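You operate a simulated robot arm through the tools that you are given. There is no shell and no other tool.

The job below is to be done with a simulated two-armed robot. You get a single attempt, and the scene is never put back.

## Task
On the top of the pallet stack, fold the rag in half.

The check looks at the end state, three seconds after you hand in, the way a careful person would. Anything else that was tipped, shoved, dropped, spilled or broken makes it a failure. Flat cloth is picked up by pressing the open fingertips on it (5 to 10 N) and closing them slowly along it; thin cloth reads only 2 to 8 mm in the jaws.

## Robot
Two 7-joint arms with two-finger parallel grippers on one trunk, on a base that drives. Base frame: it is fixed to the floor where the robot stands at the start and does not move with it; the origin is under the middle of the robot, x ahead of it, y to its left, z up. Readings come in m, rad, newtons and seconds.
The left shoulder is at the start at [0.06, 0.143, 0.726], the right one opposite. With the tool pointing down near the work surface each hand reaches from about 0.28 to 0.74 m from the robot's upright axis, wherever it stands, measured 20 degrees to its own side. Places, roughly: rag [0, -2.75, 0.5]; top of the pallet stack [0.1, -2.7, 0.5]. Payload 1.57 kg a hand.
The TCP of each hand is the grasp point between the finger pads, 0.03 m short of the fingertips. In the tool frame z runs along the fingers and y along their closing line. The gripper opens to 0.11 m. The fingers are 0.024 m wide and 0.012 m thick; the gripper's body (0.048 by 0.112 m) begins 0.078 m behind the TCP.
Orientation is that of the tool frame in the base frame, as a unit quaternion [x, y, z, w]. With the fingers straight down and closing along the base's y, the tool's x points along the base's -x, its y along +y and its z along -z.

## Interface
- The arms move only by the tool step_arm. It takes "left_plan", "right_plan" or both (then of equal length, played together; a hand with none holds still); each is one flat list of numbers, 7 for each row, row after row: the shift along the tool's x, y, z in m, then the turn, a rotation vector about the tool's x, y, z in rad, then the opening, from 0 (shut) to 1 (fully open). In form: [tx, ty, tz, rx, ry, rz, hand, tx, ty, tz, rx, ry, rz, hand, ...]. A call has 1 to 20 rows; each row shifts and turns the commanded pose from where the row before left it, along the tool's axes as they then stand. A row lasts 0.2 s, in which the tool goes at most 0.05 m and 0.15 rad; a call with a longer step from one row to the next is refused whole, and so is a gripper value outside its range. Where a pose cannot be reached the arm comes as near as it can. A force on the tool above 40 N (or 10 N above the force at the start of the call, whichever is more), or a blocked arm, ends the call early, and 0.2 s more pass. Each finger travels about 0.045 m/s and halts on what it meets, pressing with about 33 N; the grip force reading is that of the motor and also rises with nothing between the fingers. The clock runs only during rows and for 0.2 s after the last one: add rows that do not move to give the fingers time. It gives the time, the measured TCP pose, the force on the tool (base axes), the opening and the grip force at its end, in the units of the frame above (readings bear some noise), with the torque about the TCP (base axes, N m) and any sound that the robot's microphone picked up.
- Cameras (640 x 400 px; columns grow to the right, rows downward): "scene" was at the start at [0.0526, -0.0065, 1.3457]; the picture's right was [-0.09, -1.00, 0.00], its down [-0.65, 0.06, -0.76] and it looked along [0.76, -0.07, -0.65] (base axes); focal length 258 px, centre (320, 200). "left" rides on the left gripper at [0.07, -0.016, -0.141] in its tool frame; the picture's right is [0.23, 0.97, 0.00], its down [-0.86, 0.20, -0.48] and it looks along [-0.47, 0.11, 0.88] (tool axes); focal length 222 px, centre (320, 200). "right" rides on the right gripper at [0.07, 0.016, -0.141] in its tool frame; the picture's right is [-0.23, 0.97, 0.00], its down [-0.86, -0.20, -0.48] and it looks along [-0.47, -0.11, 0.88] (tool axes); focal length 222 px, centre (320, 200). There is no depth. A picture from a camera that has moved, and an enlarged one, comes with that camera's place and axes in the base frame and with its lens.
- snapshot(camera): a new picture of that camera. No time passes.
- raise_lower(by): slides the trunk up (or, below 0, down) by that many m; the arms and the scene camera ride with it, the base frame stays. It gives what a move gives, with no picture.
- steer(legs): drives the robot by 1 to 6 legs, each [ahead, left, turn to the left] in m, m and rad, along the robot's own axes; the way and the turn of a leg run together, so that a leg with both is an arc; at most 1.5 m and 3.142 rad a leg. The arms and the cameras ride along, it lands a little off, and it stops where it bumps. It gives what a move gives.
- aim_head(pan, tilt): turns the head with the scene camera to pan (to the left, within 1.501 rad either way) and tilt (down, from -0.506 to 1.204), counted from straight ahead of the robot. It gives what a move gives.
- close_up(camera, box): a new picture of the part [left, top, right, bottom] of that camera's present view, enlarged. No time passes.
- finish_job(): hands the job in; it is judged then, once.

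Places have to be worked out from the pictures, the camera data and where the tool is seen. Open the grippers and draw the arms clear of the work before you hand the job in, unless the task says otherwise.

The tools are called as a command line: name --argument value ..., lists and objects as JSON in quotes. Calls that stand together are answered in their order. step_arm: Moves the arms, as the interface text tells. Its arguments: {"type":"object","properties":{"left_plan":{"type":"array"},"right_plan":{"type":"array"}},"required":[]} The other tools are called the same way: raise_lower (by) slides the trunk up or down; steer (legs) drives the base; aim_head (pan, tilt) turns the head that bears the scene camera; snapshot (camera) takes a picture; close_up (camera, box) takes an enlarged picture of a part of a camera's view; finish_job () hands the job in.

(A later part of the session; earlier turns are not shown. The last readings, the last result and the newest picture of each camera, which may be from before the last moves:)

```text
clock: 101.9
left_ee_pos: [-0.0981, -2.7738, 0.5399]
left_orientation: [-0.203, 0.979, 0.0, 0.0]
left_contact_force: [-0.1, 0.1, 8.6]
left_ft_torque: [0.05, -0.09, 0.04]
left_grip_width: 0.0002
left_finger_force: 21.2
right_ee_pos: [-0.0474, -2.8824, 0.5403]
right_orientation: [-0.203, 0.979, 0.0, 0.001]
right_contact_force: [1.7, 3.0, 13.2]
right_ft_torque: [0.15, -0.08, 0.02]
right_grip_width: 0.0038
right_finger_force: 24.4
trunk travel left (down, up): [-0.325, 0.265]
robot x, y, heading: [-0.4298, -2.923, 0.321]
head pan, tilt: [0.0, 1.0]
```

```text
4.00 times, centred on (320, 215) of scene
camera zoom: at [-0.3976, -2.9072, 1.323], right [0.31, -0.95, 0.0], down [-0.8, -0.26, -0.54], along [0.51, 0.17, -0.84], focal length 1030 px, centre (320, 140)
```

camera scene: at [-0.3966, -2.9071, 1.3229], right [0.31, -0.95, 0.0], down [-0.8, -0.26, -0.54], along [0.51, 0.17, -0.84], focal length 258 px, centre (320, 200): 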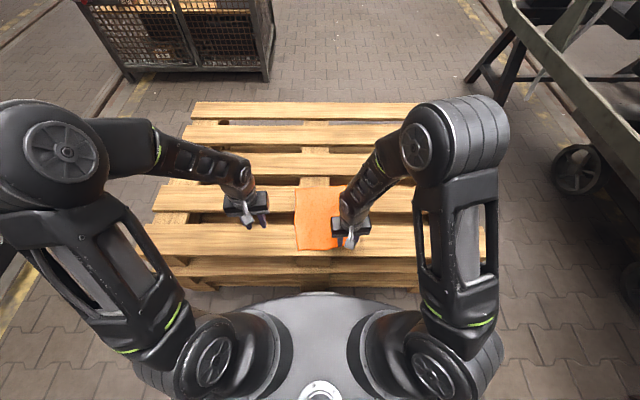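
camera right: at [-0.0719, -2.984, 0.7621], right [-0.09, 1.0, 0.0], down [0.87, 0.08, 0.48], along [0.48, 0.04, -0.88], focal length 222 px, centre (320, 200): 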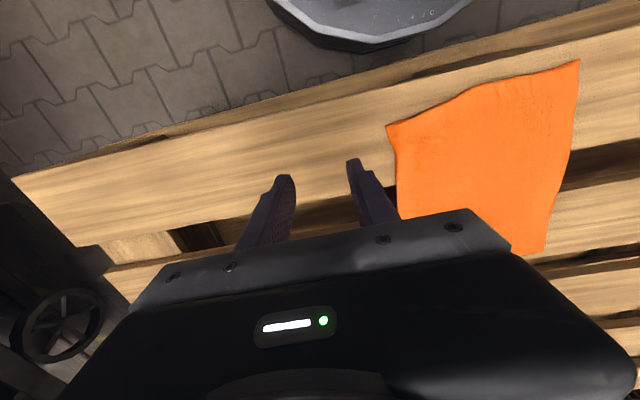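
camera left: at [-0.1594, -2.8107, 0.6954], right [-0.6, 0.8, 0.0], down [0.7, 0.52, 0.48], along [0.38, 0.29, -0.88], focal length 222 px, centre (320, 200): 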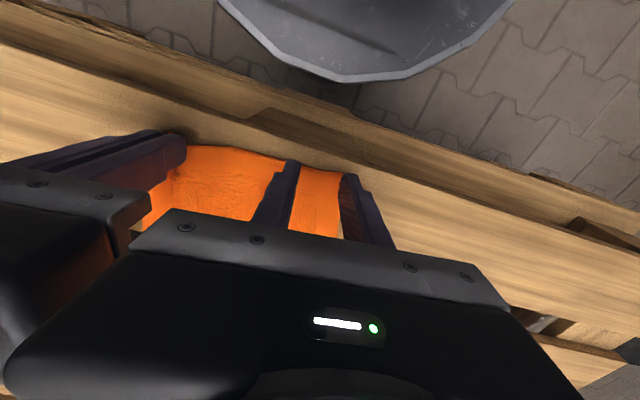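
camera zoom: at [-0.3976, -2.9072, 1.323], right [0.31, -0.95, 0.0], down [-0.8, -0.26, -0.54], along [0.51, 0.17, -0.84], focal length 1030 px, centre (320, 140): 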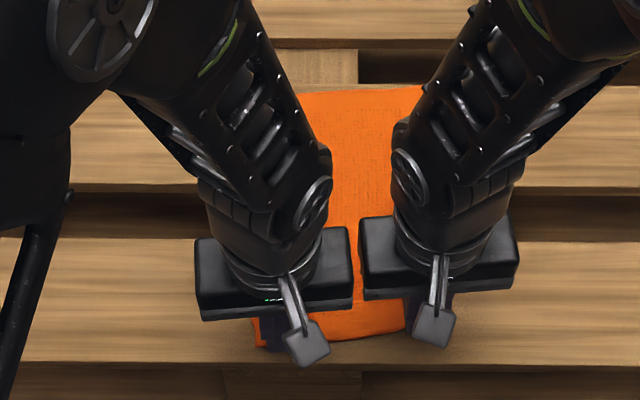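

Left missed again (0.2 mm): my inward shift pushed the cloth into slack between the hands instead of into the jaws. I lift the left a little, reopen, and look at the corner; next time no shift, and more opening if space allows.

step_arm --left_plan '[0, 0, -0.01, 0, 0, 0, 0, 0, 0.004, -0.015, 0, 0, 0, 0, 0, 0.006, -0.015, 0, 0, 0, 0.1, 0, 0, 0, 0, 0, 0, 0.31, 0, 0, 0, 0, 0, 0, 0.31, 0, 0, 0, 0, 0, 0, 0.31]'

close_up --camera "left" --box '[140, 60, 460, 260]'

close_up --camera "scene" --box '[240, 165, 400, 265]'

```text
clock: 103.3
left_ee_pos: [-0.1025, -2.7648, 0.5819]
left_orientation: [-0.204, 0.979, 0.0, 0.0]
left_contact_force: [0.8, 0.3, 0.7]
left_ft_torque: [-0.01, 0.0, 0.0]
left_grip_width: 0.034
left_finger_force: 0.1
right_ee_pos: [-0.0462, -2.8826, 0.5404]
right_orientation: [-0.203, 0.979, 0.0, 0.002]
right_contact_force: [-0.6, 2.2, 15.2]
right_ft_torque: [0.14, -0.13, 0.03]
right_grip_width: 0.0036
right_finger_force: 24.6
trunk travel left (down, up): [-0.325, 0.265]
robot x, y, heading: [-0.4315, -2.9206, 0.317]
head pan, tilt: [0.0, 1.0]
```

```text
2.00 times, centred on (300, 160) of left
camera zoom: at [-0.1597, -2.8083, 0.7208], right [-0.6, 0.8, 0.0], down [0.7, 0.52, 0.48], along [0.38, 0.29, -0.88], focal length 444 px, centre (360, 280)
```

zoom: 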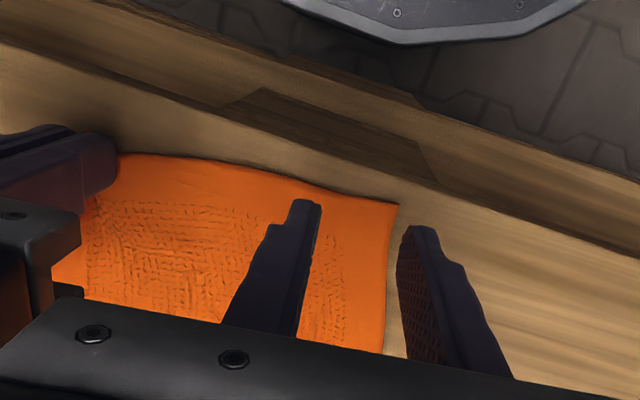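

```text
4.00 times, centred on (320, 215) of scene
camera zoom: at [-0.3974, -2.9071, 1.3229], right [0.31, -0.95, 0.0], down [-0.8, -0.26, -0.54], along [0.51, 0.17, -0.84], focal length 1030 px, centre (320, 140)
```

zoom: 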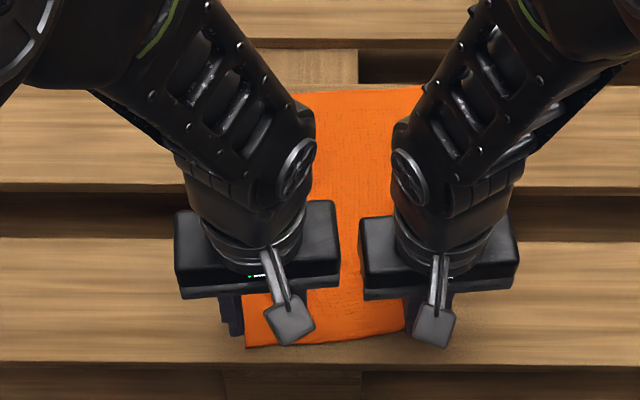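

The corner sprang back to (0.322, 0.033). The inner finger slipped, so this time I use a slightly wider opening (38 mm), more overlap, no shift and a firmer press; first descend to contact.

step_arm --left_plan '[-0.003, -0.0065, 0.012, 0, 0, 0, 0.345, 0, 0, 0.015, 0, 0, 0, 0.345, 0, 0, 0.012, 0, 0, 0, 0.345, 0, 0, 0.0025, 0, 0, 0, 0.345, 0, 0, 0.001, 0, 0, 0, 0.345, 0, 0, 0, 0, 0, 0, 0.345, 0, 0, 0, 0, 0, 0, 0.345]'

close_up --camera "left" --box '[140, 60, 460, 260]'

```text
clock: 104.8
left_ee_pos: [-0.0972, -2.7706, 0.5397]
left_orientation: [-0.204, 0.979, -0.001, 0.002]
left_contact_force: [-5.3, 2.3, 25.9]
left_ft_torque: [-0.01, -0.06, -0.03]
left_grip_width: 0.0378
left_finger_force: 0.1
right_ee_pos: [-0.0457, -2.883, 0.5407]
right_orientation: [-0.203, 0.979, 0.0, 0.001]
right_contact_force: [0.5, -1.3, 8.9]
right_ft_torque: [-0.01, -0.04, -0.02]
right_grip_width: 0.0034
right_finger_force: 24.3
trunk travel left (down, up): [-0.325, 0.265]
robot x, y, heading: [-0.4341, -2.9245, 0.321]
head pan, tilt: [0.0, 1.0]
stopped in row 7 (left hand): the force on the tool passed its limit at 41 N (the readings are from after the stop); the commanded pose is now the measured one
```

```text
2.00 times, centred on (300, 160) of left
camera zoom: at [-0.1547, -2.8135, 0.68], right [-0.6, 0.8, 0.0], down [0.7, 0.53, 0.48], along [0.39, 0.29, -0.88], focal length 444 px, centre (360, 280)
```

zoom: 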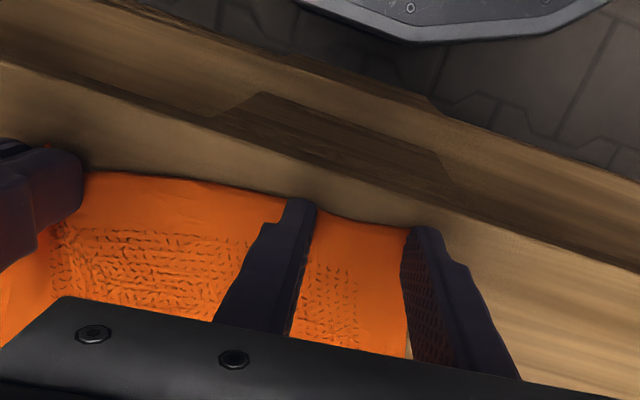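

I overshot (41 N spike, now ~26 N, no harm visible). I back off about 0.8 mm to get near 14 N.

step_arm --left_plan '[0, 0, -0.0008, 0, 0, 0, 0.345, 0, 0, 0, 0, 0, 0, 0.345, 0, 0, 0, 0, 0, 0, 0.345]'

```text
clock: 105.6
left_ee_pos: [-0.0976, -2.7709, 0.5393]
left_orientation: [-0.204, 0.979, -0.001, 0.002]
left_contact_force: [-4.2, 2.8, 19.2]
left_ft_torque: [0.0, -0.04, -0.03]
left_grip_width: 0.0379
left_finger_force: 0.0
right_ee_pos: [-0.0461, -2.8825, 0.5394]
right_orientation: [-0.204, 0.979, 0.0, 0.001]
right_contact_force: [-0.4, -2.1, 12.2]
right_ft_torque: [0.0, -0.07, 0.04]
right_grip_width: 0.0034
right_finger_force: 24.3
trunk travel left (down, up): [-0.325, 0.265]
robot x, y, heading: [-0.4317, -2.9228, 0.319]
head pan, tilt: [0.0, 1.0]
```

Still 19 N; I ease 0.5 mm more and then close slowly without shifting.

step_arm --left_plan '[0, 0, -0.0005, 0, 0, 0, 0.345, 0, 0, 0, 0, 0, 0, 0.326, 0, 0, 0, 0, 0, 0, 0.307, 0, 0, 0, 0, 0, 0, 0.288, 0, 0, 0, 0, 0, 0, 0.269, 0, 0, 0, 0, 0, 0, 0.25, 0, 0, 0, 0, 0, 0, 0.231, 0, 0, 0, 0, 0, 0, 0.212, 0, 0, 0, 0, 0, 0, 0.193, 0, 0, 0, 0, 0, 0, 0.174, 0, 0, 0, 0, 0, 0, 0.155]'

close_up --camera "left" --box '[140, 60, 460, 260]'

```text
clock: 108.0
left_ee_pos: [-0.0975, -2.7701, 0.5409]
left_orientation: [-0.204, 0.979, 0.0, 0.002]
left_contact_force: [0.9, -2.1, 9.5]
left_ft_torque: [-0.11, -0.09, -0.03]
left_grip_width: 0.0183
left_finger_force: 0.2
right_ee_pos: [-0.0458, -2.8825, 0.5394]
right_orientation: [-0.203, 0.979, 0.0, 0.0]
right_contact_force: [-2.8, -0.7, 17.1]
right_ft_torque: [0.05, 0.01, 0.08]
right_grip_width: 0.0036
right_finger_force: 24.3
trunk travel left (down, up): [-0.325, 0.265]
robot x, y, heading: [-0.4307, -2.9234, 0.323]
head pan, tilt: [0.0, 1.0]
```

```text
2.00 times, centred on (300, 160) of left
camera zoom: at [-0.1546, -2.8134, 0.6807], right [-0.6, 0.8, 0.0], down [0.7, 0.52, 0.48], along [0.39, 0.29, -0.88], focal length 444 px, centre (360, 280)
```

zoom: 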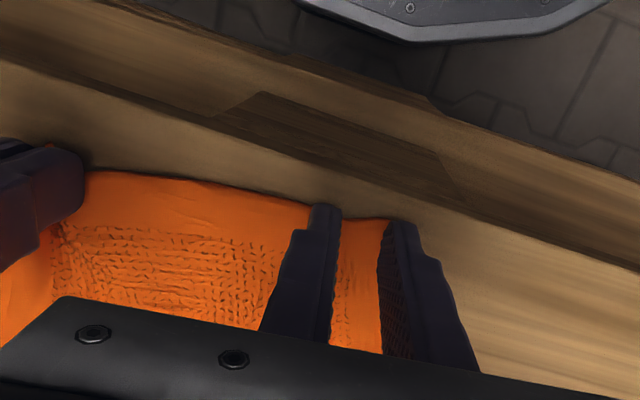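

No clear ridge yet and the force fell to 9.5 N. I add a little pressure and continue closing.

step_arm --left_plan '[0, 0, 0.0006, 0, 0, 0, 0.155, 0, 0, 0, 0, 0, 0, 0.14, 0, 0, 0, 0, 0, 0, 0.125, 0, 0, 0, 0, 0, 0, 0.11, 0, 0, 0, 0, 0, 0, 0.095, 0, 0, 0, 0, 0, 0, 0.08, 0, 0, 0, 0, 0, 0, 0.065, 0, 0, 0, 0, 0, 0, 0.05]'

close_up --camera "left" --box '[140, 60, 460, 260]'

```text
clock: 109.8
left_ee_pos: [-0.0972, -2.77, 0.5389]
left_orientation: [-0.204, 0.979, 0.0, 0.002]
left_contact_force: [1.5, -1.8, 17.6]
left_ft_torque: [-0.03, -0.12, 0.01]
left_grip_width: 0.0068
left_finger_force: 0.7
right_ee_pos: [-0.0467, -2.8832, 0.5409]
right_orientation: [-0.204, 0.979, 0.0, 0.0]
right_contact_force: [-1.5, 0.8, 14.0]
right_ft_torque: [0.08, -0.06, 0.04]
right_grip_width: 0.0036
right_finger_force: 25.1
trunk travel left (down, up): [-0.325, 0.265]
robot x, y, heading: [-0.4316, -2.9232, 0.323]
head pan, tilt: [0.0, 1.0]
```

```text
2.00 times, centred on (300, 160) of left
camera zoom: at [-0.1547, -2.8135, 0.6803], right [-0.6, 0.8, 0.0], down [0.7, 0.52, 0.48], along [0.39, 0.29, -0.88], focal length 444 px, centre (360, 280)
```

zoom: 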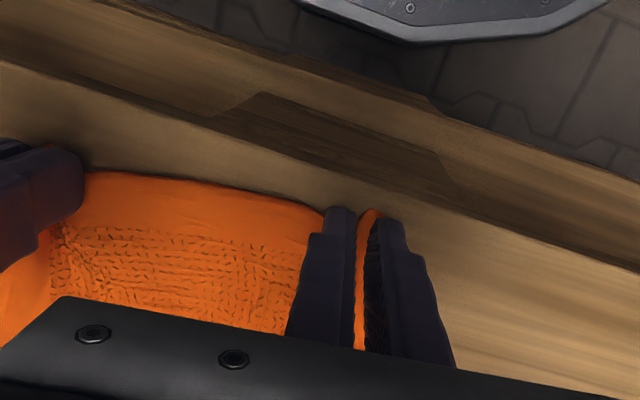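

Now an orange ridge stands up between the left fingers at 6.8 mm. I finish closing onto it.

step_arm --left_plan '[0, 0, 0, 0, 0, 0, 0.04, 0, 0, 0, 0, 0, 0, 0.03, 0, 0, 0, 0, 0, 0, 0.02, 0, 0, 0, 0, 0, 0, 0.01, 0, 0, 0, 0, 0, 0, 0, 0, 0, 0, 0, 0, 0, 0, 0, 0, 0, 0, 0, 0, 0]'

close_up --camera "left" --box '[140, 60, 460, 260]'

```text
clock: 111.4
left_ee_pos: [-0.0968, -2.7706, 0.5406]
left_orientation: [-0.204, 0.979, -0.001, 0.002]
left_contact_force: [0.4, -3.0, 16.7]
left_ft_torque: [-0.08, -0.13, -0.04]
left_grip_width: 0.0033
left_finger_force: 24.4
right_ee_pos: [-0.0459, -2.8836, 0.5394]
right_orientation: [-0.203, 0.979, 0.001, 0.0]
right_contact_force: [-1.6, 1.3, 14.7]
right_ft_torque: [0.12, 0.01, 0.02]
right_grip_width: 0.0035
right_finger_force: 24.4
trunk travel left (down, up): [-0.325, 0.265]
robot x, y, heading: [-0.4358, -2.9176, 0.325]
head pan, tilt: [0.0, 1.0]
```

```text
2.00 times, centred on (300, 160) of left
camera zoom: at [-0.1547, -2.8136, 0.6803], right [-0.6, 0.8, 0.0], down [0.7, 0.52, 0.48], along [0.39, 0.29, -0.88], focal length 444 px, centre (360, 280)
```

zoom: 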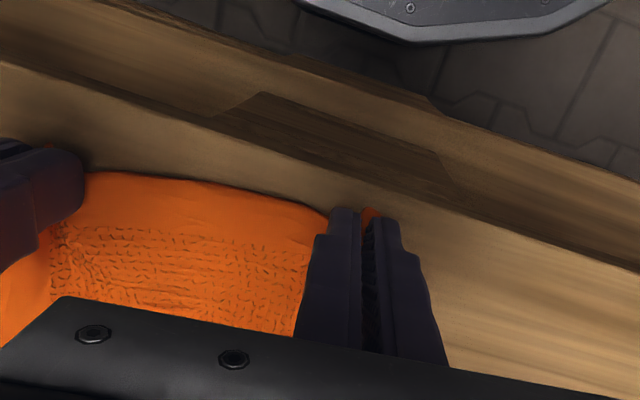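

Both hands now hold cloth (left 3.3 mm, right 3.5 mm), 12.4 cm apart. I start the fold along an arc about the crease line (f'≈0.452), gradually tilting the tools, and pause part-way to check.

step_arm --left_plan '[-0.00258, 0, -0.01985, 0, 0.0291, 0, 0, -0.00539, 0, -0.01936, 0, 0.0291, 0, 0, -0.0081, 0, -0.01847, 0, 0.0291, 0, 0, -0.01059, 0, -0.01716, 0, 0.0291, 0, 0, -0.0129, 0, -0.0155, 0, 0.0291, 0, 0]' --right_plan '[-0.00258, 0, -0.01985, 0, 0.0291, 0, 0, -0.00539, 0, -0.01936, 0, 0.0291, 0, 0, -0.0081, 0, -0.01847, 0, 0.0291, 0, 0, -0.01059, 0, -0.01716, 0, 0.0291, 0, 0, -0.0129, 0, -0.0155, 0, 0.0291, 0, 0]'

snapshot --camera "scene"

snapshot --camera "left"

snapshot --camera "right"

```text
clock: 112.6
left_ee_pos: [-0.0559, -2.7523, 0.6256]
left_orientation: [-0.203, 0.977, -0.014, -0.071]
left_contact_force: [-0.6, -0.2, -0.6]
left_ft_torque: [-0.02, -0.02, 0.0]
left_grip_width: 0.0028
left_finger_force: 23.6
right_ee_pos: [-0.0053, -2.8638, 0.6267]
right_orientation: [-0.203, 0.976, -0.015, -0.071]
right_contact_force: [0.3, -0.2, 1.1]
right_ft_torque: [0.0, -0.02, 0.01]
right_grip_width: 0.0037
right_finger_force: 24.7
trunk travel left (down, up): [-0.325, 0.265]
robot x, y, heading: [-0.4311, -2.9176, 0.321]
head pan, tilt: [0.0, 1.0]
```

```text
taken
camera scene: at [-0.3966, -2.907, 1.3228], right [0.31, -0.95, 0.0], down [-0.8, -0.27, -0.54], along [0.51, 0.17, -0.84], focal length 258 px, centre (320, 200)
```

scene: 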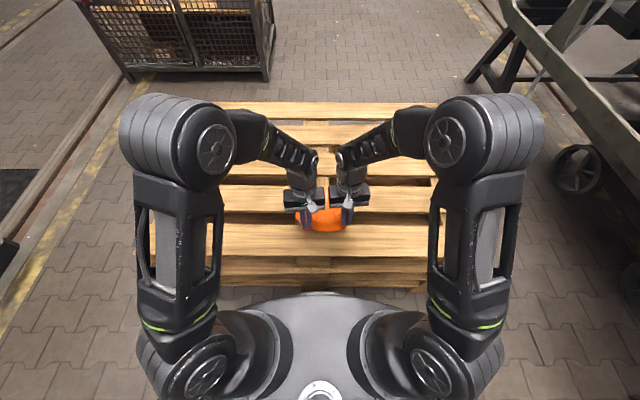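

```text
taken
camera left: at [-0.0935, -2.7862, 0.7751], right [-0.6, 0.8, 0.03], down [0.76, 0.55, 0.35], along [0.26, 0.23, -0.94], focal length 222 px, centre (320, 200)
```

left: 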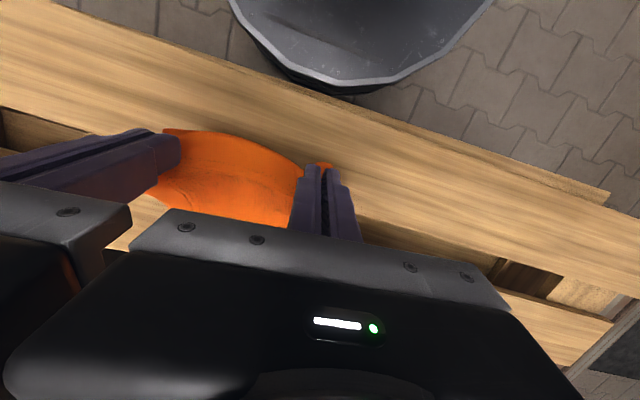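

```text
taken
camera right: at [-0.0554, -2.8688, 0.7759], right [-0.18, 0.98, -0.03], down [0.92, 0.18, 0.35], along [0.35, 0.03, -0.94], focal length 222 px, centre (320, 200)
```

right: 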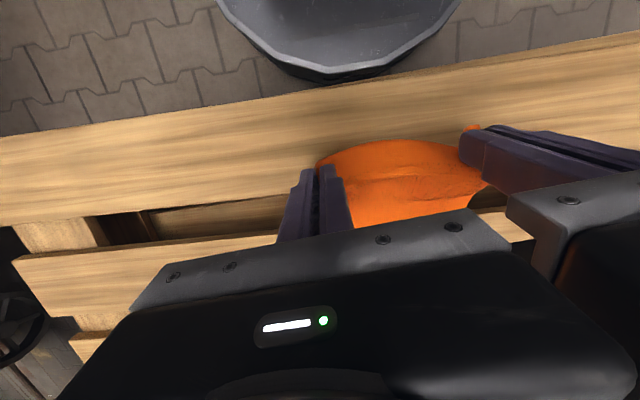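

Both corners are up and the cloth follows, with no pull forces. I continue over the top of the arc.

step_arm --left_plan '[-0.01486, 0, -0.01352, 0, 0.0291, 0, 0, -0.01653, 0, -0.01129, 0, 0.0291, 0, 0, -0.01782, 0, -0.00882, 0, 0.0291, 0, 0, -0.01873, 0, -0.00625, 0, 0.0291, 0, 0, -0.01926, 0, -0.00355, 0, 0.0291, 0, 0, -0.0194, 0, -0.00086, 0, 0.0291, 0, 0, -0.01913, 0, 0.00182, 0, 0.0291, 0, 0, -0.01851, 0, 0.00441, 0, 0.0291, 0, 0, -0.01751, 0, 0.00686, 0, 0.0291, 0, 0]' --right_plan '[-0.01486, 0, -0.01352, 0, 0.0291, 0, 0, -0.01653, 0, -0.01129, 0, 0.0291, 0, 0, -0.01782, 0, -0.00882, 0, 0.0291, 0, 0, -0.01873, 0, -0.00625, 0, 0.0291, 0, 0, -0.01926, 0, -0.00355, 0, 0.0291, 0, 0, -0.0194, 0, -0.00086, 0, 0.0291, 0, 0, -0.01913, 0, 0.00182, 0, 0.0291, 0, 0, -0.01851, 0, 0.00441, 0, 0.0291, 0, 0, -0.01751, 0, 0.00686, 0, 0.0291, 0, 0]'

close_up --camera "scene" --box '[240, 150, 400, 250]'

snapshot --camera "left"

snapshot --camera "right"

```text
clock: 114.6
left_ee_pos: [0.0776, -2.6945, 0.6274]
left_orientation: [-0.201, 0.962, -0.039, -0.183]
left_contact_force: [0.0, -0.1, -0.7]
left_ft_torque: [-0.05, -0.03, 0.01]
left_grip_width: 0.0028
left_finger_force: 23.8
left hand out of reach, approached as far as the arm can: row 9
right_ee_pos: [0.1146, -2.8144, 0.6386]
right_orientation: [-0.201, 0.964, -0.036, -0.17]
right_contact_force: [-0.2, -0.5, 0.3]
right_ft_torque: [0.05, 0.0, 0.03]
right_grip_width: 0.0035
right_finger_force: 24.4
right hand out of reach, approached as far as the arm can: row 8, 9
trunk travel left (down, up): [-0.325, 0.265]
robot x, y, heading: [-0.431, -2.9148, 0.325]
head pan, tilt: [0.0, 1.0]
```

```text
4.00 times, centred on (320, 200) of scene
camera zoom: at [-0.3965, -2.9071, 1.3229], right [0.31, -0.95, 0.0], down [-0.8, -0.27, -0.54], along [0.51, 0.17, -0.84], focal length 1030 px, centre (320, 200)
```

zoom: 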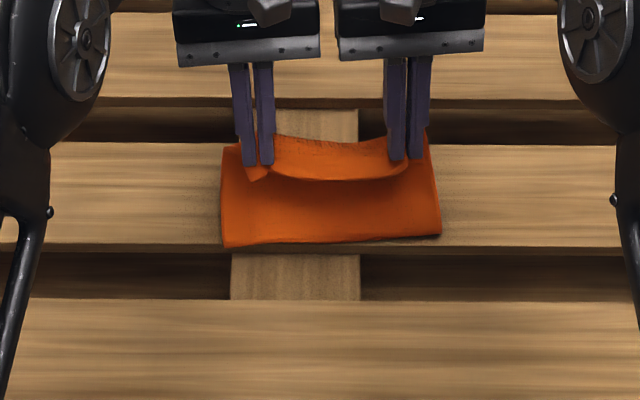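

```text
taken
camera left: at [0.0719, -2.7151, 0.7837], right [-0.58, 0.81, 0.08], down [0.81, 0.57, 0.13], along [0.06, 0.14, -0.99], focal length 222 px, centre (320, 200)
```

left: 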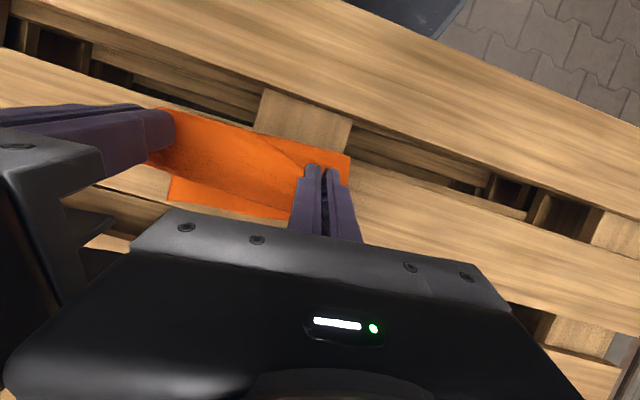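

```text
taken
camera right: at [0.093, -2.8059, 0.7948], right [-0.19, 0.98, -0.08], down [0.97, 0.2, 0.16], along [0.17, -0.05, -0.98], focal length 222 px, centre (320, 200)
```

right: 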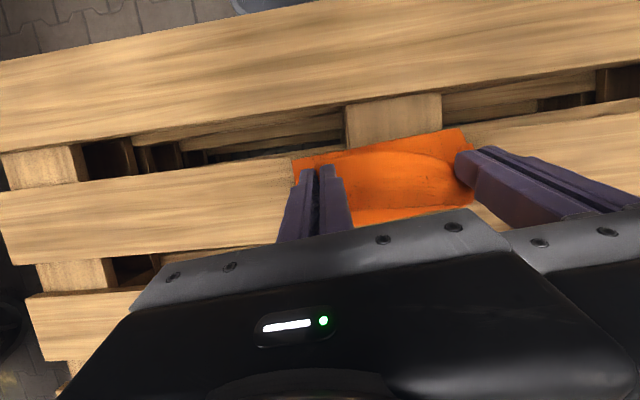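

The fold is coming over nicely; both wrists ran out of range as tilt grew (right stopped at ~20°, left at ~22°). I'll take back some tilt (about 0.15 rad) and read where the poses end up.

step_arm --left_plan '[0, 0, 0, 0, -0.08, 0, 0, 0, 0, 0, 0, -0.08, 0, 0, 0, 0, 0, 0, 0, 0, 0]' --right_plan '[0, 0, 0, 0, -0.08, 0, 0, 0, 0, 0, 0, -0.08, 0, 0, 0, 0, 0, 0, 0, 0, 0]'

```text
clock: 115.4
left_ee_pos: [0.0768, -2.6944, 0.6279]
left_orientation: [-0.202, 0.972, -0.025, -0.121]
left_contact_force: [0.5, 0.7, -0.1]
left_ft_torque: [-0.02, -0.04, 0.0]
left_grip_width: 0.0029
left_finger_force: 24.4
right_ee_pos: [0.114, -2.8133, 0.6385]
right_orientation: [-0.202, 0.975, -0.018, -0.093]
right_contact_force: [0.0, -0.5, 0.1]
right_ft_torque: [0.02, -0.01, 0.02]
right_grip_width: 0.0033
right_finger_force: 24.3
trunk travel left (down, up): [-0.325, 0.265]
robot x, y, heading: [-0.4318, -2.9237, 0.324]
head pan, tilt: [0.0, 1.0]
```

The commands restart from the reached poses: left tilt ≈14°, right ≈11°. I compute the remaining descent with tilt shrinking to 5°, bringing the edge down over the far edge but stopping ~1 cm above it.

step_arm --left_plan '[-0.01135, 0, 0.0094, 0, -0.0321, 0, 0, -0.0123, 0, 0.01266, 0, -0.0321, 0, 0, -0.0094, 0, 0.01503, 0, -0.0321, 0, 0, -0.00632, 0, 0.01684, 0, -0.0321, 0, 0, -0.00402, 0, 0.0117, 0, -0.0321, 0, 0, 0, 0, 0, 0, 0, 0, 0]' --right_plan '[-0.02432, 0, 0.01843, 0, -0.0206, 0, 0, -0.01198, 0, 0.01307, 0, -0.0206, 0, 0, -0.01095, 0, 0.01504, 0, -0.0206, 0, 0, -0.0071, 0, 0.01673, 0, -0.0206, 0, 0, -0.00517, 0, 0.01151, 0, -0.0206, 0, 0, 0, 0, 0, 0, 0, 0, 0]'

close_up --camera "scene" --box '[240, 150, 400, 250]'

snapshot --camera "left"

snapshot --camera "right"

```text
clock: 116.8
left_ee_pos: [0.1068, -2.6812, 0.5542]
left_orientation: [-0.203, 0.978, -0.009, -0.041]
left_contact_force: [0.9, 0.1, -0.3]
left_ft_torque: [-0.01, -0.01, 0.0]
left_grip_width: 0.0029
left_finger_force: 23.7
right_ee_pos: [0.1569, -2.7936, 0.5551]
right_orientation: [-0.203, 0.978, -0.009, -0.042]
right_contact_force: [0.1, -0.5, 0.4]
right_ft_torque: [-0.02, 0.02, 0.02]
right_grip_width: 0.003
right_finger_force: 24.1
trunk travel left (down, up): [-0.325, 0.265]
robot x, y, heading: [-0.4347, -2.9228, 0.321]
head pan, tilt: [0.0, 1.0]
```

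```text
4.00 times, centred on (320, 200) of scene
camera zoom: at [-0.3965, -2.9071, 1.3229], right [0.31, -0.95, 0.0], down [-0.8, -0.27, -0.54], along [0.51, 0.17, -0.84], focal length 1030 px, centre (320, 200)
```

zoom: 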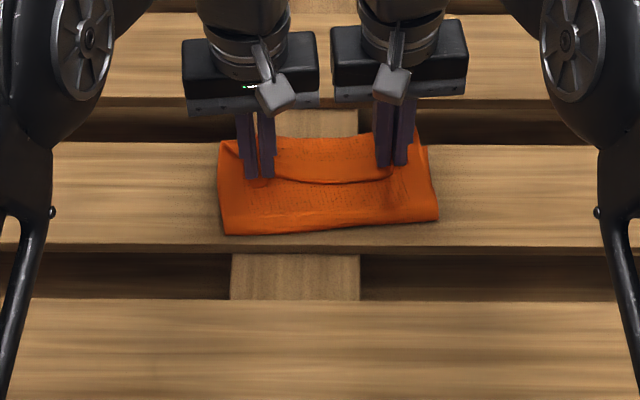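

```text
taken
camera left: at [0.0604, -2.72, 0.7009], right [-0.6, 0.8, 0.02], down [0.74, 0.54, 0.4], along [0.31, 0.25, -0.91], focal length 222 px, centre (320, 200)
```

left: 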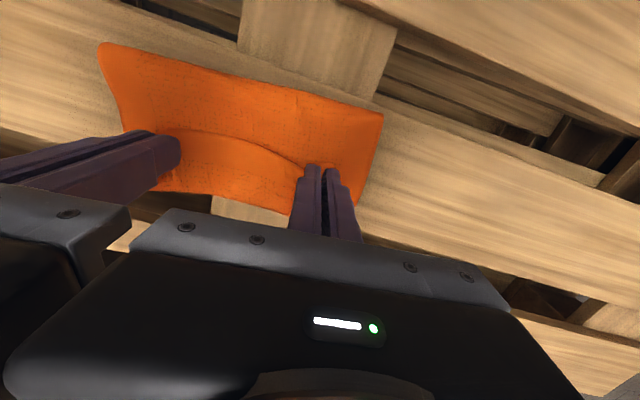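

```text
taken
camera right: at [0.0995, -2.8028, 0.7012], right [-0.18, 0.98, -0.02], down [0.9, 0.17, 0.4], along [0.4, 0.05, -0.92], focal length 222 px, centre (320, 200)
```

right: 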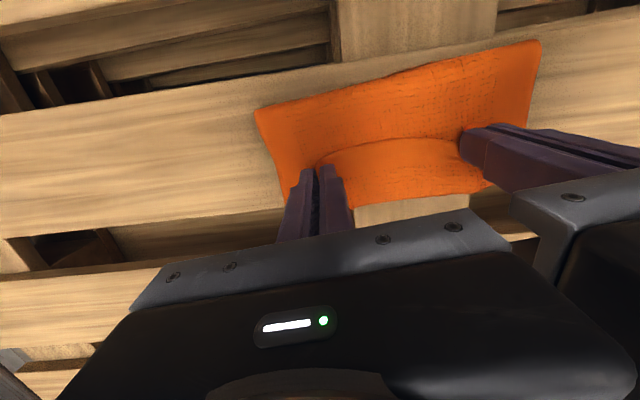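

The edge is over, but the crease now sits at f'≈0.488 instead of ~0.455 and the cloth likely bulges beyond the fingers. I zoom in to understand the shape before letting go.

close_up --camera "scene" --box '[285, 175, 365, 225]'

close_up --camera "left" --box '[80, 20, 400, 220]'

close_up --camera "right" --box '[230, 20, 550, 220]'

```text
8.00 times, centred on (325, 200) of scene
camera zoom: at [-0.3965, -2.9071, 1.3229], right [0.31, -0.95, 0.0], down [-0.8, -0.27, -0.54], along [0.51, 0.17, -0.84], focal length 2060 px, centre (280, 200)
```

zoom: 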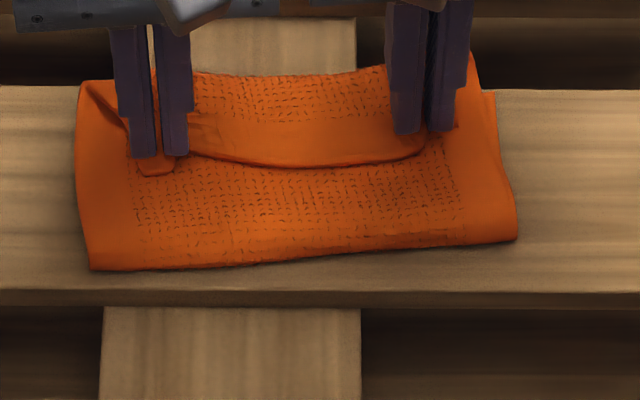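

```text
2.00 times, centred on (240, 120) of left
camera zoom: at [0.0604, -2.72, 0.7009], right [-0.6, 0.8, 0.02], down [0.74, 0.54, 0.4], along [0.31, 0.25, -0.91], focal length 444 px, centre (480, 360)
```

zoom: 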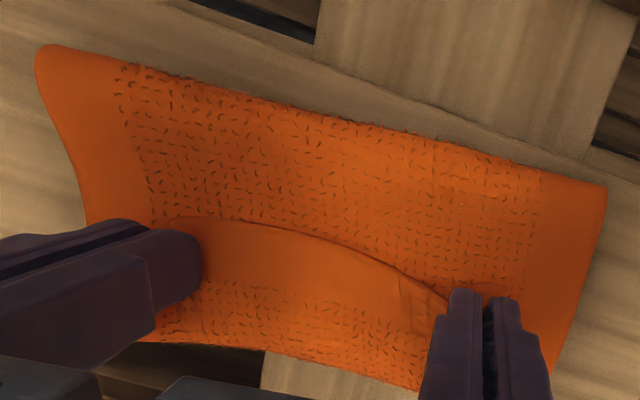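

```text
2.00 times, centred on (390, 120) of right
camera zoom: at [0.0995, -2.8028, 0.7012], right [-0.18, 0.98, -0.02], down [0.9, 0.17, 0.4], along [0.4, 0.05, -0.92], focal length 444 px, centre (180, 360)
```

zoom: 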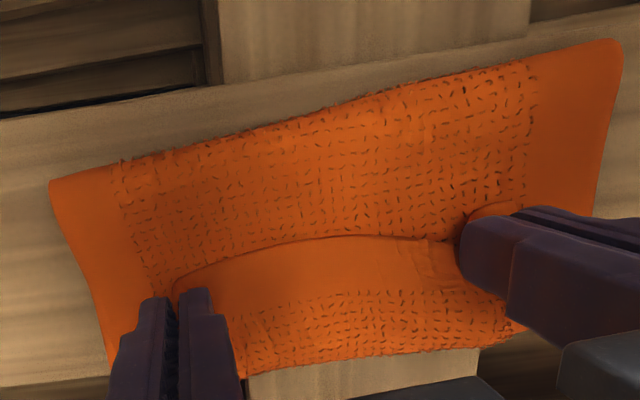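

The stiff cloth bulged past the fingers: about 5 cm of the edge strip is lying back unflipped and the crease was pulled ~3 cm too far forward. I'll lift the edge back over toward me so the crease rolls back, then set it down shorter.

step_arm --left_plan '[0.01943, 0, -0.03042, 0, 0, 0, 0, 0.02752, 0, -0.02771, 0, 0, 0, 0, 0.03163, 0, -0.01731, 0, 0, 0, 0, 0.0305, 0, -0.00436, 0, 0, 0, 0, 0.02928, 0, 0.00959, 0, 0, 0, 0, 0.01861, 0, 0.01669, 0, 0, 0, 0, 0, 0, 0, 0, 0, 0, 0]' --right_plan '[0.01943, 0, -0.03042, 0, 0, 0, 0, 0.02752, 0, -0.02771, 0, 0, 0, 0, 0.03163, 0, -0.01731, 0, 0, 0, 0, 0.0305, 0, -0.00436, 0, 0, 0, 0, 0.02928, 0, 0.00959, 0, 0, 0, 0, 0.01861, 0, 0.01669, 0, 0, 0, 0, 0, 0, 0, 0, 0, 0, 0]'

close_up --camera "scene" --box '[240, 150, 400, 250]'

snapshot --camera "left"

snapshot --camera "right"

```text
clock: 118.4
left_ee_pos: [-0.0339, -2.7429, 0.622]
left_orientation: [-0.205, 0.978, -0.009, -0.041]
left_contact_force: [-0.1, -0.9, -0.2]
left_ft_torque: [-0.02, 0.01, 0.08]
left_grip_width: 0.0024
left_finger_force: 23.9
right_ee_pos: [0.0186, -2.8548, 0.6221]
right_orientation: [-0.204, 0.978, -0.009, -0.042]
right_contact_force: [-0.5, -0.3, 0.0]
right_ft_torque: [0.02, 0.02, 0.0]
right_grip_width: 0.0035
right_finger_force: 24.0
trunk travel left (down, up): [-0.325, 0.265]
robot x, y, heading: [-0.4307, -2.9172, 0.32]
head pan, tilt: [0.0, 1.0]
```

```text
4.00 times, centred on (320, 200) of scene
camera zoom: at [-0.3965, -2.9071, 1.3229], right [0.31, -0.95, 0.0], down [-0.8, -0.27, -0.54], along [0.51, 0.17, -0.84], focal length 1030 px, centre (320, 200)
```

zoom: 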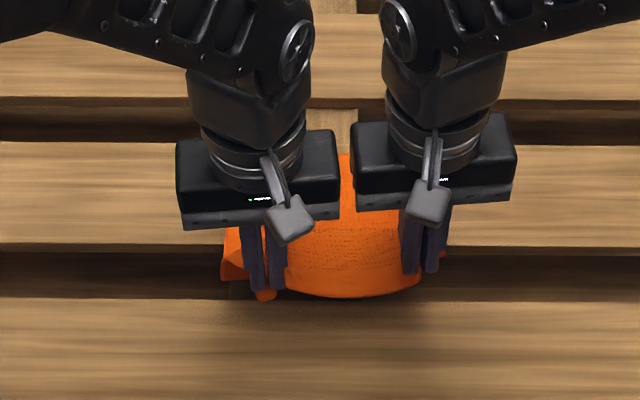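

```text
taken
camera left: at [-0.0794, -2.7815, 0.7681], right [-0.6, 0.8, 0.02], down [0.74, 0.54, 0.4], along [0.31, 0.25, -0.92], focal length 222 px, centre (320, 200)
```

left: 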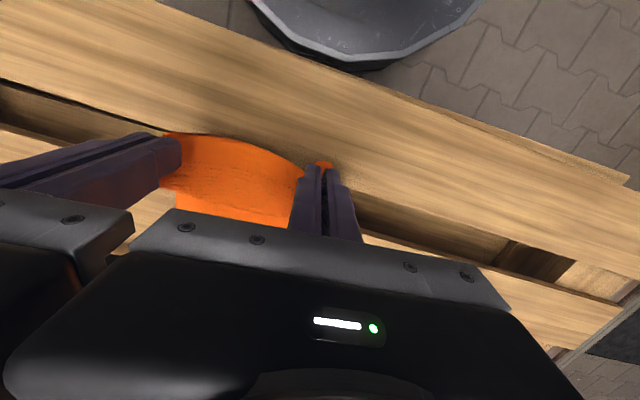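

```text
taken
camera right: at [-0.0395, -2.8626, 0.7688], right [-0.18, 0.98, -0.02], down [0.9, 0.17, 0.4], along [0.4, 0.05, -0.92], focal length 222 px, centre (320, 200)
```

right: 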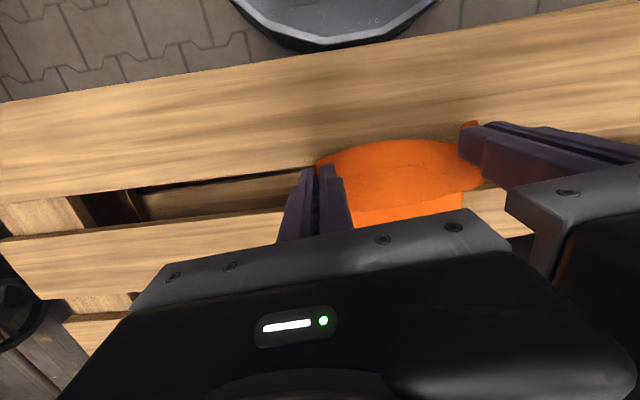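

The crease rolled back. Now I bring the edge over again on a lower, shorter arc with a bit of tilt, and check the crease before setting it down.

step_arm --left_plan '[-0.01538, 0, -0.002, 0, 0.01455, 0, 0, -0.01538, 0, -0.002, 0, 0.01455, 0, 0, -0.0132, 0, 0.00188, 0, 0.01455, 0, 0, -0.0132, 0, 0.00188, 0, 0.01455, 0, 0, -0.01132, 0, 0.00481, 0, 0.01455, 0, 0, -0.01132, 0, 0.00481, 0, 0.01455, 0, 0, -0.0092, 0, 0.0064, 0, 0.01455, 0, 0, -0.0092, 0, 0.0064, 0, 0.01455, 0, 0, 0, 0, 0, 0, 0, 0, 0]' --right_plan '[-0.01538, 0, -0.002, 0, 0.01455, 0, 0, -0.01538, 0, -0.002, 0, 0.01455, 0, 0, -0.0132, 0, 0.00188, 0, 0.01455, 0, 0, -0.0132, 0, 0.00188, 0, 0.01455, 0, 0, -0.01132, 0, 0.00481, 0, 0.01455, 0, 0, -0.01132, 0, 0.00481, 0, 0.01455, 0, 0, -0.0092, 0, 0.0064, 0, 0.01455, 0, 0, -0.0092, 0, 0.0064, 0, 0.01455, 0, 0, 0, 0, 0, 0, 0, 0, 0]'

close_up --camera "scene" --box '[240, 150, 400, 250]'

snapshot --camera "left"

snapshot --camera "right"

```text
clock: 120.4
left_ee_pos: [0.0524, -2.7056, 0.5878]
left_orientation: [-0.203, 0.974, -0.023, -0.099]
left_contact_force: [-0.4, 0.3, 0.5]
left_ft_torque: [0.0, 0.01, 0.04]
left_grip_width: 0.0028
left_finger_force: 24.2
right_ee_pos: [0.103, -2.8177, 0.5871]
right_orientation: [-0.202, 0.974, -0.021, -0.1]
right_contact_force: [0.1, -0.1, -0.3]
right_ft_torque: [-0.02, -0.02, 0.03]
right_grip_width: 0.0036
right_finger_force: 24.0
trunk travel left (down, up): [-0.325, 0.265]
robot x, y, heading: [-0.4344, -2.9186, 0.324]
head pan, tilt: [0.0, 1.0]
```

```text
4.00 times, centred on (320, 200) of scene
camera zoom: at [-0.3964, -2.907, 1.3229], right [0.31, -0.95, 0.0], down [-0.8, -0.27, -0.54], along [0.51, 0.17, -0.84], focal length 1030 px, centre (320, 200)
```

zoom: 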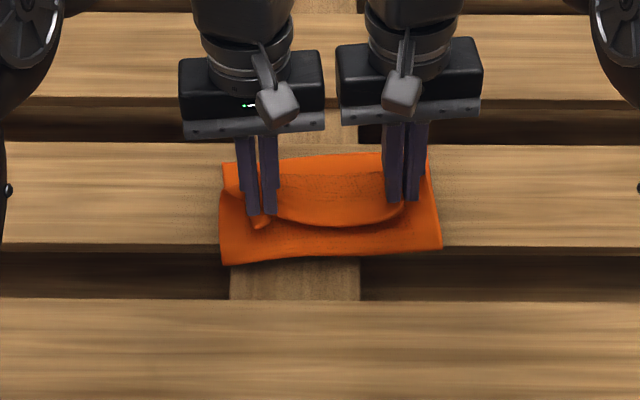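

```text
taken
camera left: at [0.0228, -2.7362, 0.7386], right [-0.59, 0.8, 0.04], down [0.78, 0.56, 0.3], along [0.21, 0.21, -0.95], focal length 222 px, centre (320, 200)
```

left: 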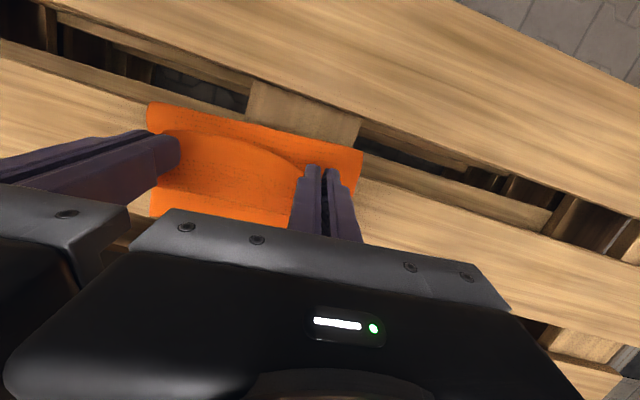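

```text
taken
camera right: at [0.0617, -2.819, 0.7393], right [-0.18, 0.98, -0.05], down [0.94, 0.19, 0.3], along [0.3, 0.01, -0.95], focal length 222 px, centre (320, 200)
```

right: 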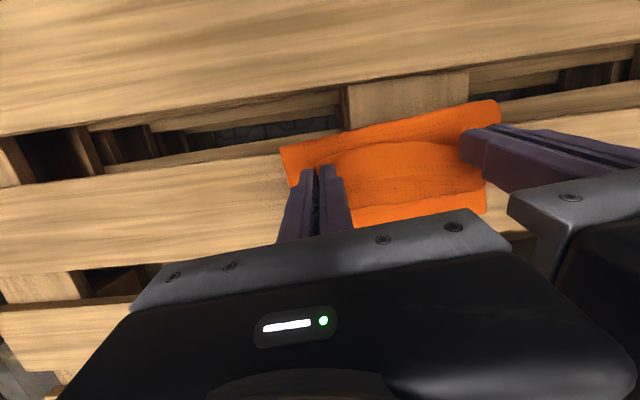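

The crease now lies at f'≈0.453 (would flatten to ~0.445) with the far edge at ≈0.567 – close to an even split. I lower the held edge straight down from here and look.

step_arm --left_plan '[-0.00205, 0, 0.00744, 0, 0.0145, 0, 0, -0.00216, 0, 0.00741, 0, 0.0145, 0, 0, -0.00226, 0, 0.00738, 0, 0.0145, 0, 0, -0.00237, 0, 0.00735, 0, 0.0145, 0, 0, 0, 0, 0, 0, 0, 0, 0]' --right_plan '[-0.00205, 0, 0.00744, 0, 0.0145, 0, 0, -0.00216, 0, 0.00741, 0, 0.0145, 0, 0, -0.00226, 0, 0.00738, 0, 0.0145, 0, 0, -0.00237, 0, 0.00735, 0, 0.0145, 0, 0, 0, 0, 0, 0, 0, 0, 0]'

close_up --camera "scene" --box '[280, 170, 360, 220]'

close_up --camera "right" --box '[230, 20, 550, 220]'

```text
clock: 121.6
left_ee_pos: [0.0553, -2.7044, 0.5566]
left_orientation: [-0.203, 0.971, -0.027, -0.126]
left_contact_force: [0.8, -0.5, 0.1]
left_ft_torque: [-0.02, -0.02, 0.01]
left_grip_width: 0.0028
left_finger_force: 24.4
right_ee_pos: [0.1051, -2.8164, 0.5561]
right_orientation: [-0.202, 0.971, -0.027, -0.128]
right_contact_force: [0.2, -0.9, -0.5]
right_ft_torque: [-0.01, 0.0, -0.01]
right_grip_width: 0.0035
right_finger_force: 24.9
trunk travel left (down, up): [-0.325, 0.265]
robot x, y, heading: [-0.433, -2.9186, 0.321]
head pan, tilt: [0.0, 1.0]
```

```text
8.00 times, centred on (320, 195) of scene
camera zoom: at [-0.3964, -2.907, 1.3229], right [0.31, -0.95, 0.0], down [-0.8, -0.27, -0.54], along [0.51, 0.17, -0.84], focal length 2060 px, centre (320, 240)
```

zoom: 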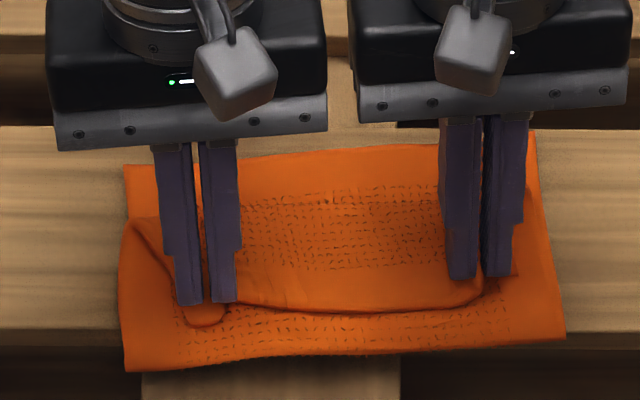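

```text
2.00 times, centred on (390, 120) of right
camera zoom: at [0.072, -2.8144, 0.7102], right [-0.19, 0.98, -0.06], down [0.95, 0.2, 0.24], along [0.25, -0.01, -0.97], focal length 444 px, centre (180, 360)
```

zoom: 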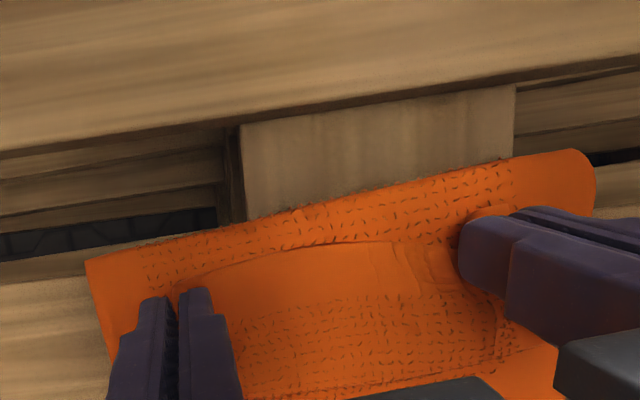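

The crease holds at f'≈0.453; for an even split (rag ≈0.26 long, far edge 0.567) it should be nearer 0.437–0.445. I lift slightly, move back 2 cm and come down again to roll the crease a bit further toward me.

step_arm --left_plan '[0.0104, 0, -0.0206, 0, 0, 0, 0, 0.0149, 0, -0.0066, 0, 0, 0, 0, 0.0046, 0, 0.0084, 0, 0, 0, 0, -0.0026, 0, 0.0097, 0, 0, 0, 0, -0.0026, 0, 0.0097, 0, 0, 0, 0, 0, 0, 0, 0, 0, 0, 0]' --right_plan '[0.0104, 0, -0.0206, 0, 0, 0, 0, 0.0149, 0, -0.0066, 0, 0, 0, 0, 0.0046, 0, 0.0084, 0, 0, 0, 0, -0.0026, 0, 0.0097, 0, 0, 0, 0, -0.0026, 0, 0.0097, 0, 0, 0, 0, 0, 0, 0, 0, 0, 0, 0]'

close_up --camera "scene" --box '[280, 170, 360, 220]'

```text
clock: 123.0
left_ee_pos: [0.0317, -2.7149, 0.5615]
left_orientation: [-0.202, 0.971, -0.026, -0.127]
left_contact_force: [-0.8, 0.1, -0.5]
left_ft_torque: [0.01, -0.01, 0.02]
left_grip_width: 0.0026
left_finger_force: 23.5
right_ee_pos: [0.0843, -2.8267, 0.5614]
right_orientation: [-0.202, 0.971, -0.027, -0.128]
right_contact_force: [-0.6, 0.6, 0.1]
right_ft_torque: [-0.04, 0.0, -0.01]
right_grip_width: 0.0033
right_finger_force: 24.5
trunk travel left (down, up): [-0.325, 0.265]
robot x, y, heading: [-0.4325, -2.9289, 0.324]
head pan, tilt: [0.0, 1.0]
```

```text
8.00 times, centred on (320, 195) of scene
camera zoom: at [-0.3965, -2.907, 1.3229], right [0.31, -0.95, 0.0], down [-0.8, -0.27, -0.54], along [0.51, 0.17, -0.84], focal length 2060 px, centre (320, 240)
```

zoom: 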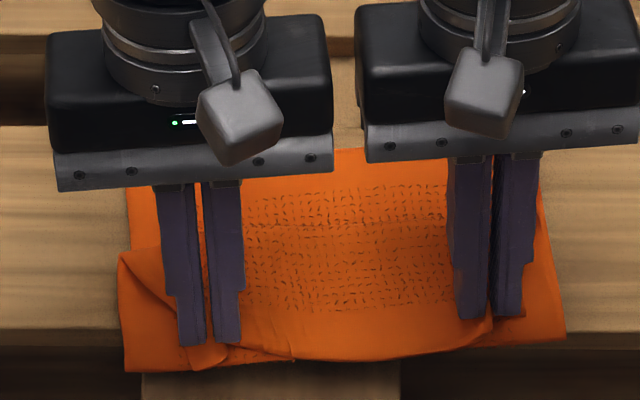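

The crease stayed put (only the turned-back strip grew), so I go back again a bit further and lower, then come over on a path ~1.5 cm shorter, stopping 3 cm above the board to look.

step_arm --left_plan '[0.01602, 0, -0.02164, 0, 0, 0, 0, 0.02316, 0, -0.00943, 0, 0, 0, 0, 0.02545, 0, 0.00151, 0, 0, 0, 0, 0.02238, 0, 0.00536, 0, 0, 0, 0, 0, 0, 0, 0, 0, 0, 0, -0.01388, 0, -0.00622, 0, 0, 0, 0, -0.01388, 0, -0.00622, 0, 0, 0, 0, -0.01298, 0, 0.00021, 0, 0, 0, 0, -0.01298, 0, 0.00021, 0, 0, 0, 0, -0.01132, 0, 0.00375, 0, 0, 0, 0, -0.01132, 0, 0.00375, 0, 0, 0, 0, -0.00819, 0, 0.0056, 0, 0, 0, 0, -0.00819, 0, 0.0056, 0, 0, 0, 0, 0, 0, 0, 0, 0, 0, 0]' --right_plan '[0.01602, 0, -0.02164, 0, 0, 0, 0, 0.02316, 0, -0.00943, 0, 0, 0, 0, 0.02545, 0, 0.00151, 0, 0, 0, 0, 0.02238, 0, 0.00536, 0, 0, 0, 0, 0, 0, 0, 0, 0, 0, 0, -0.01388, 0, -0.00622, 0, 0, 0, 0, -0.01388, 0, -0.00622, 0, 0, 0, 0, -0.01298, 0, 0.00021, 0, 0, 0, 0, -0.01298, 0, 0.00021, 0, 0, 0, 0, -0.01132, 0, 0.00375, 0, 0, 0, 0, -0.01132, 0, 0.00375, 0, 0, 0, 0, -0.00819, 0, 0.0056, 0, 0, 0, 0, -0.00819, 0, 0.0056, 0, 0, 0, 0, 0, 0, 0, 0, 0, 0, 0]'

close_up --camera "scene" --box '[280, 170, 360, 220]'

snapshot --camera "right"

```text
clock: 126.0
left_ee_pos: [0.0413, -2.7102, 0.5761]
left_orientation: [-0.203, 0.971, -0.028, -0.126]
left_contact_force: [0.2, -0.4, -1.0]
left_ft_torque: [-0.03, -0.03, -0.01]
left_grip_width: 0.0026
left_finger_force: 23.7
right_ee_pos: [0.0946, -2.8229, 0.5774]
right_orientation: [-0.202, 0.971, -0.027, -0.128]
right_contact_force: [-0.9, -0.4, 0.3]
right_ft_torque: [-0.02, -0.01, 0.02]
right_grip_width: 0.0035
right_finger_force: 24.4
trunk travel left (down, up): [-0.325, 0.265]
robot x, y, heading: [-0.4315, -2.9206, 0.319]
head pan, tilt: [0.0, 1.0]
```

```text
8.00 times, centred on (320, 195) of scene
camera zoom: at [-0.3964, -2.907, 1.3229], right [0.31, -0.95, 0.0], down [-0.8, -0.27, -0.54], along [0.51, 0.17, -0.84], focal length 2060 px, centre (320, 240)
```

zoom: 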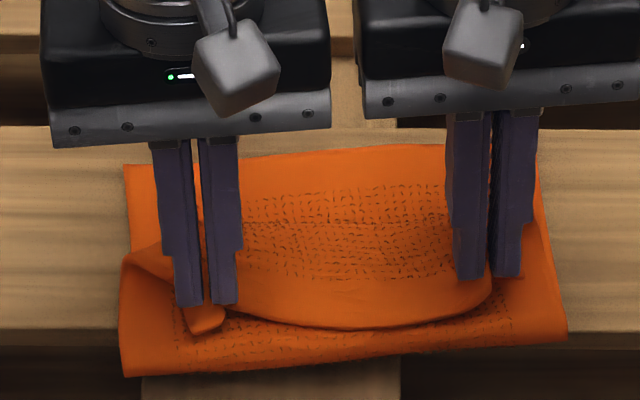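

```text
taken
camera right: at [0.0597, -2.8202, 0.7315], right [-0.19, 0.98, -0.06], down [0.95, 0.2, 0.24], along [0.25, -0.01, -0.97], focal length 222 px, centre (320, 200)
```

right: 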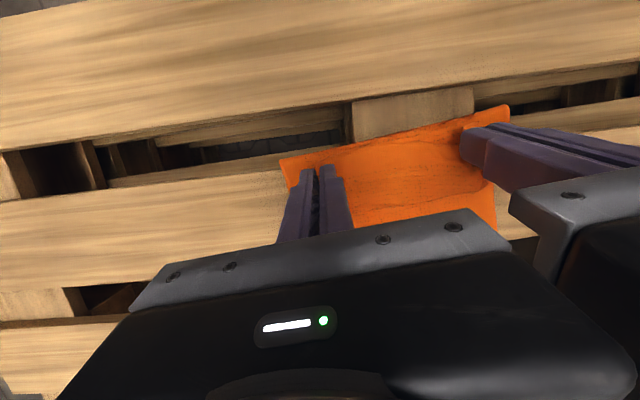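

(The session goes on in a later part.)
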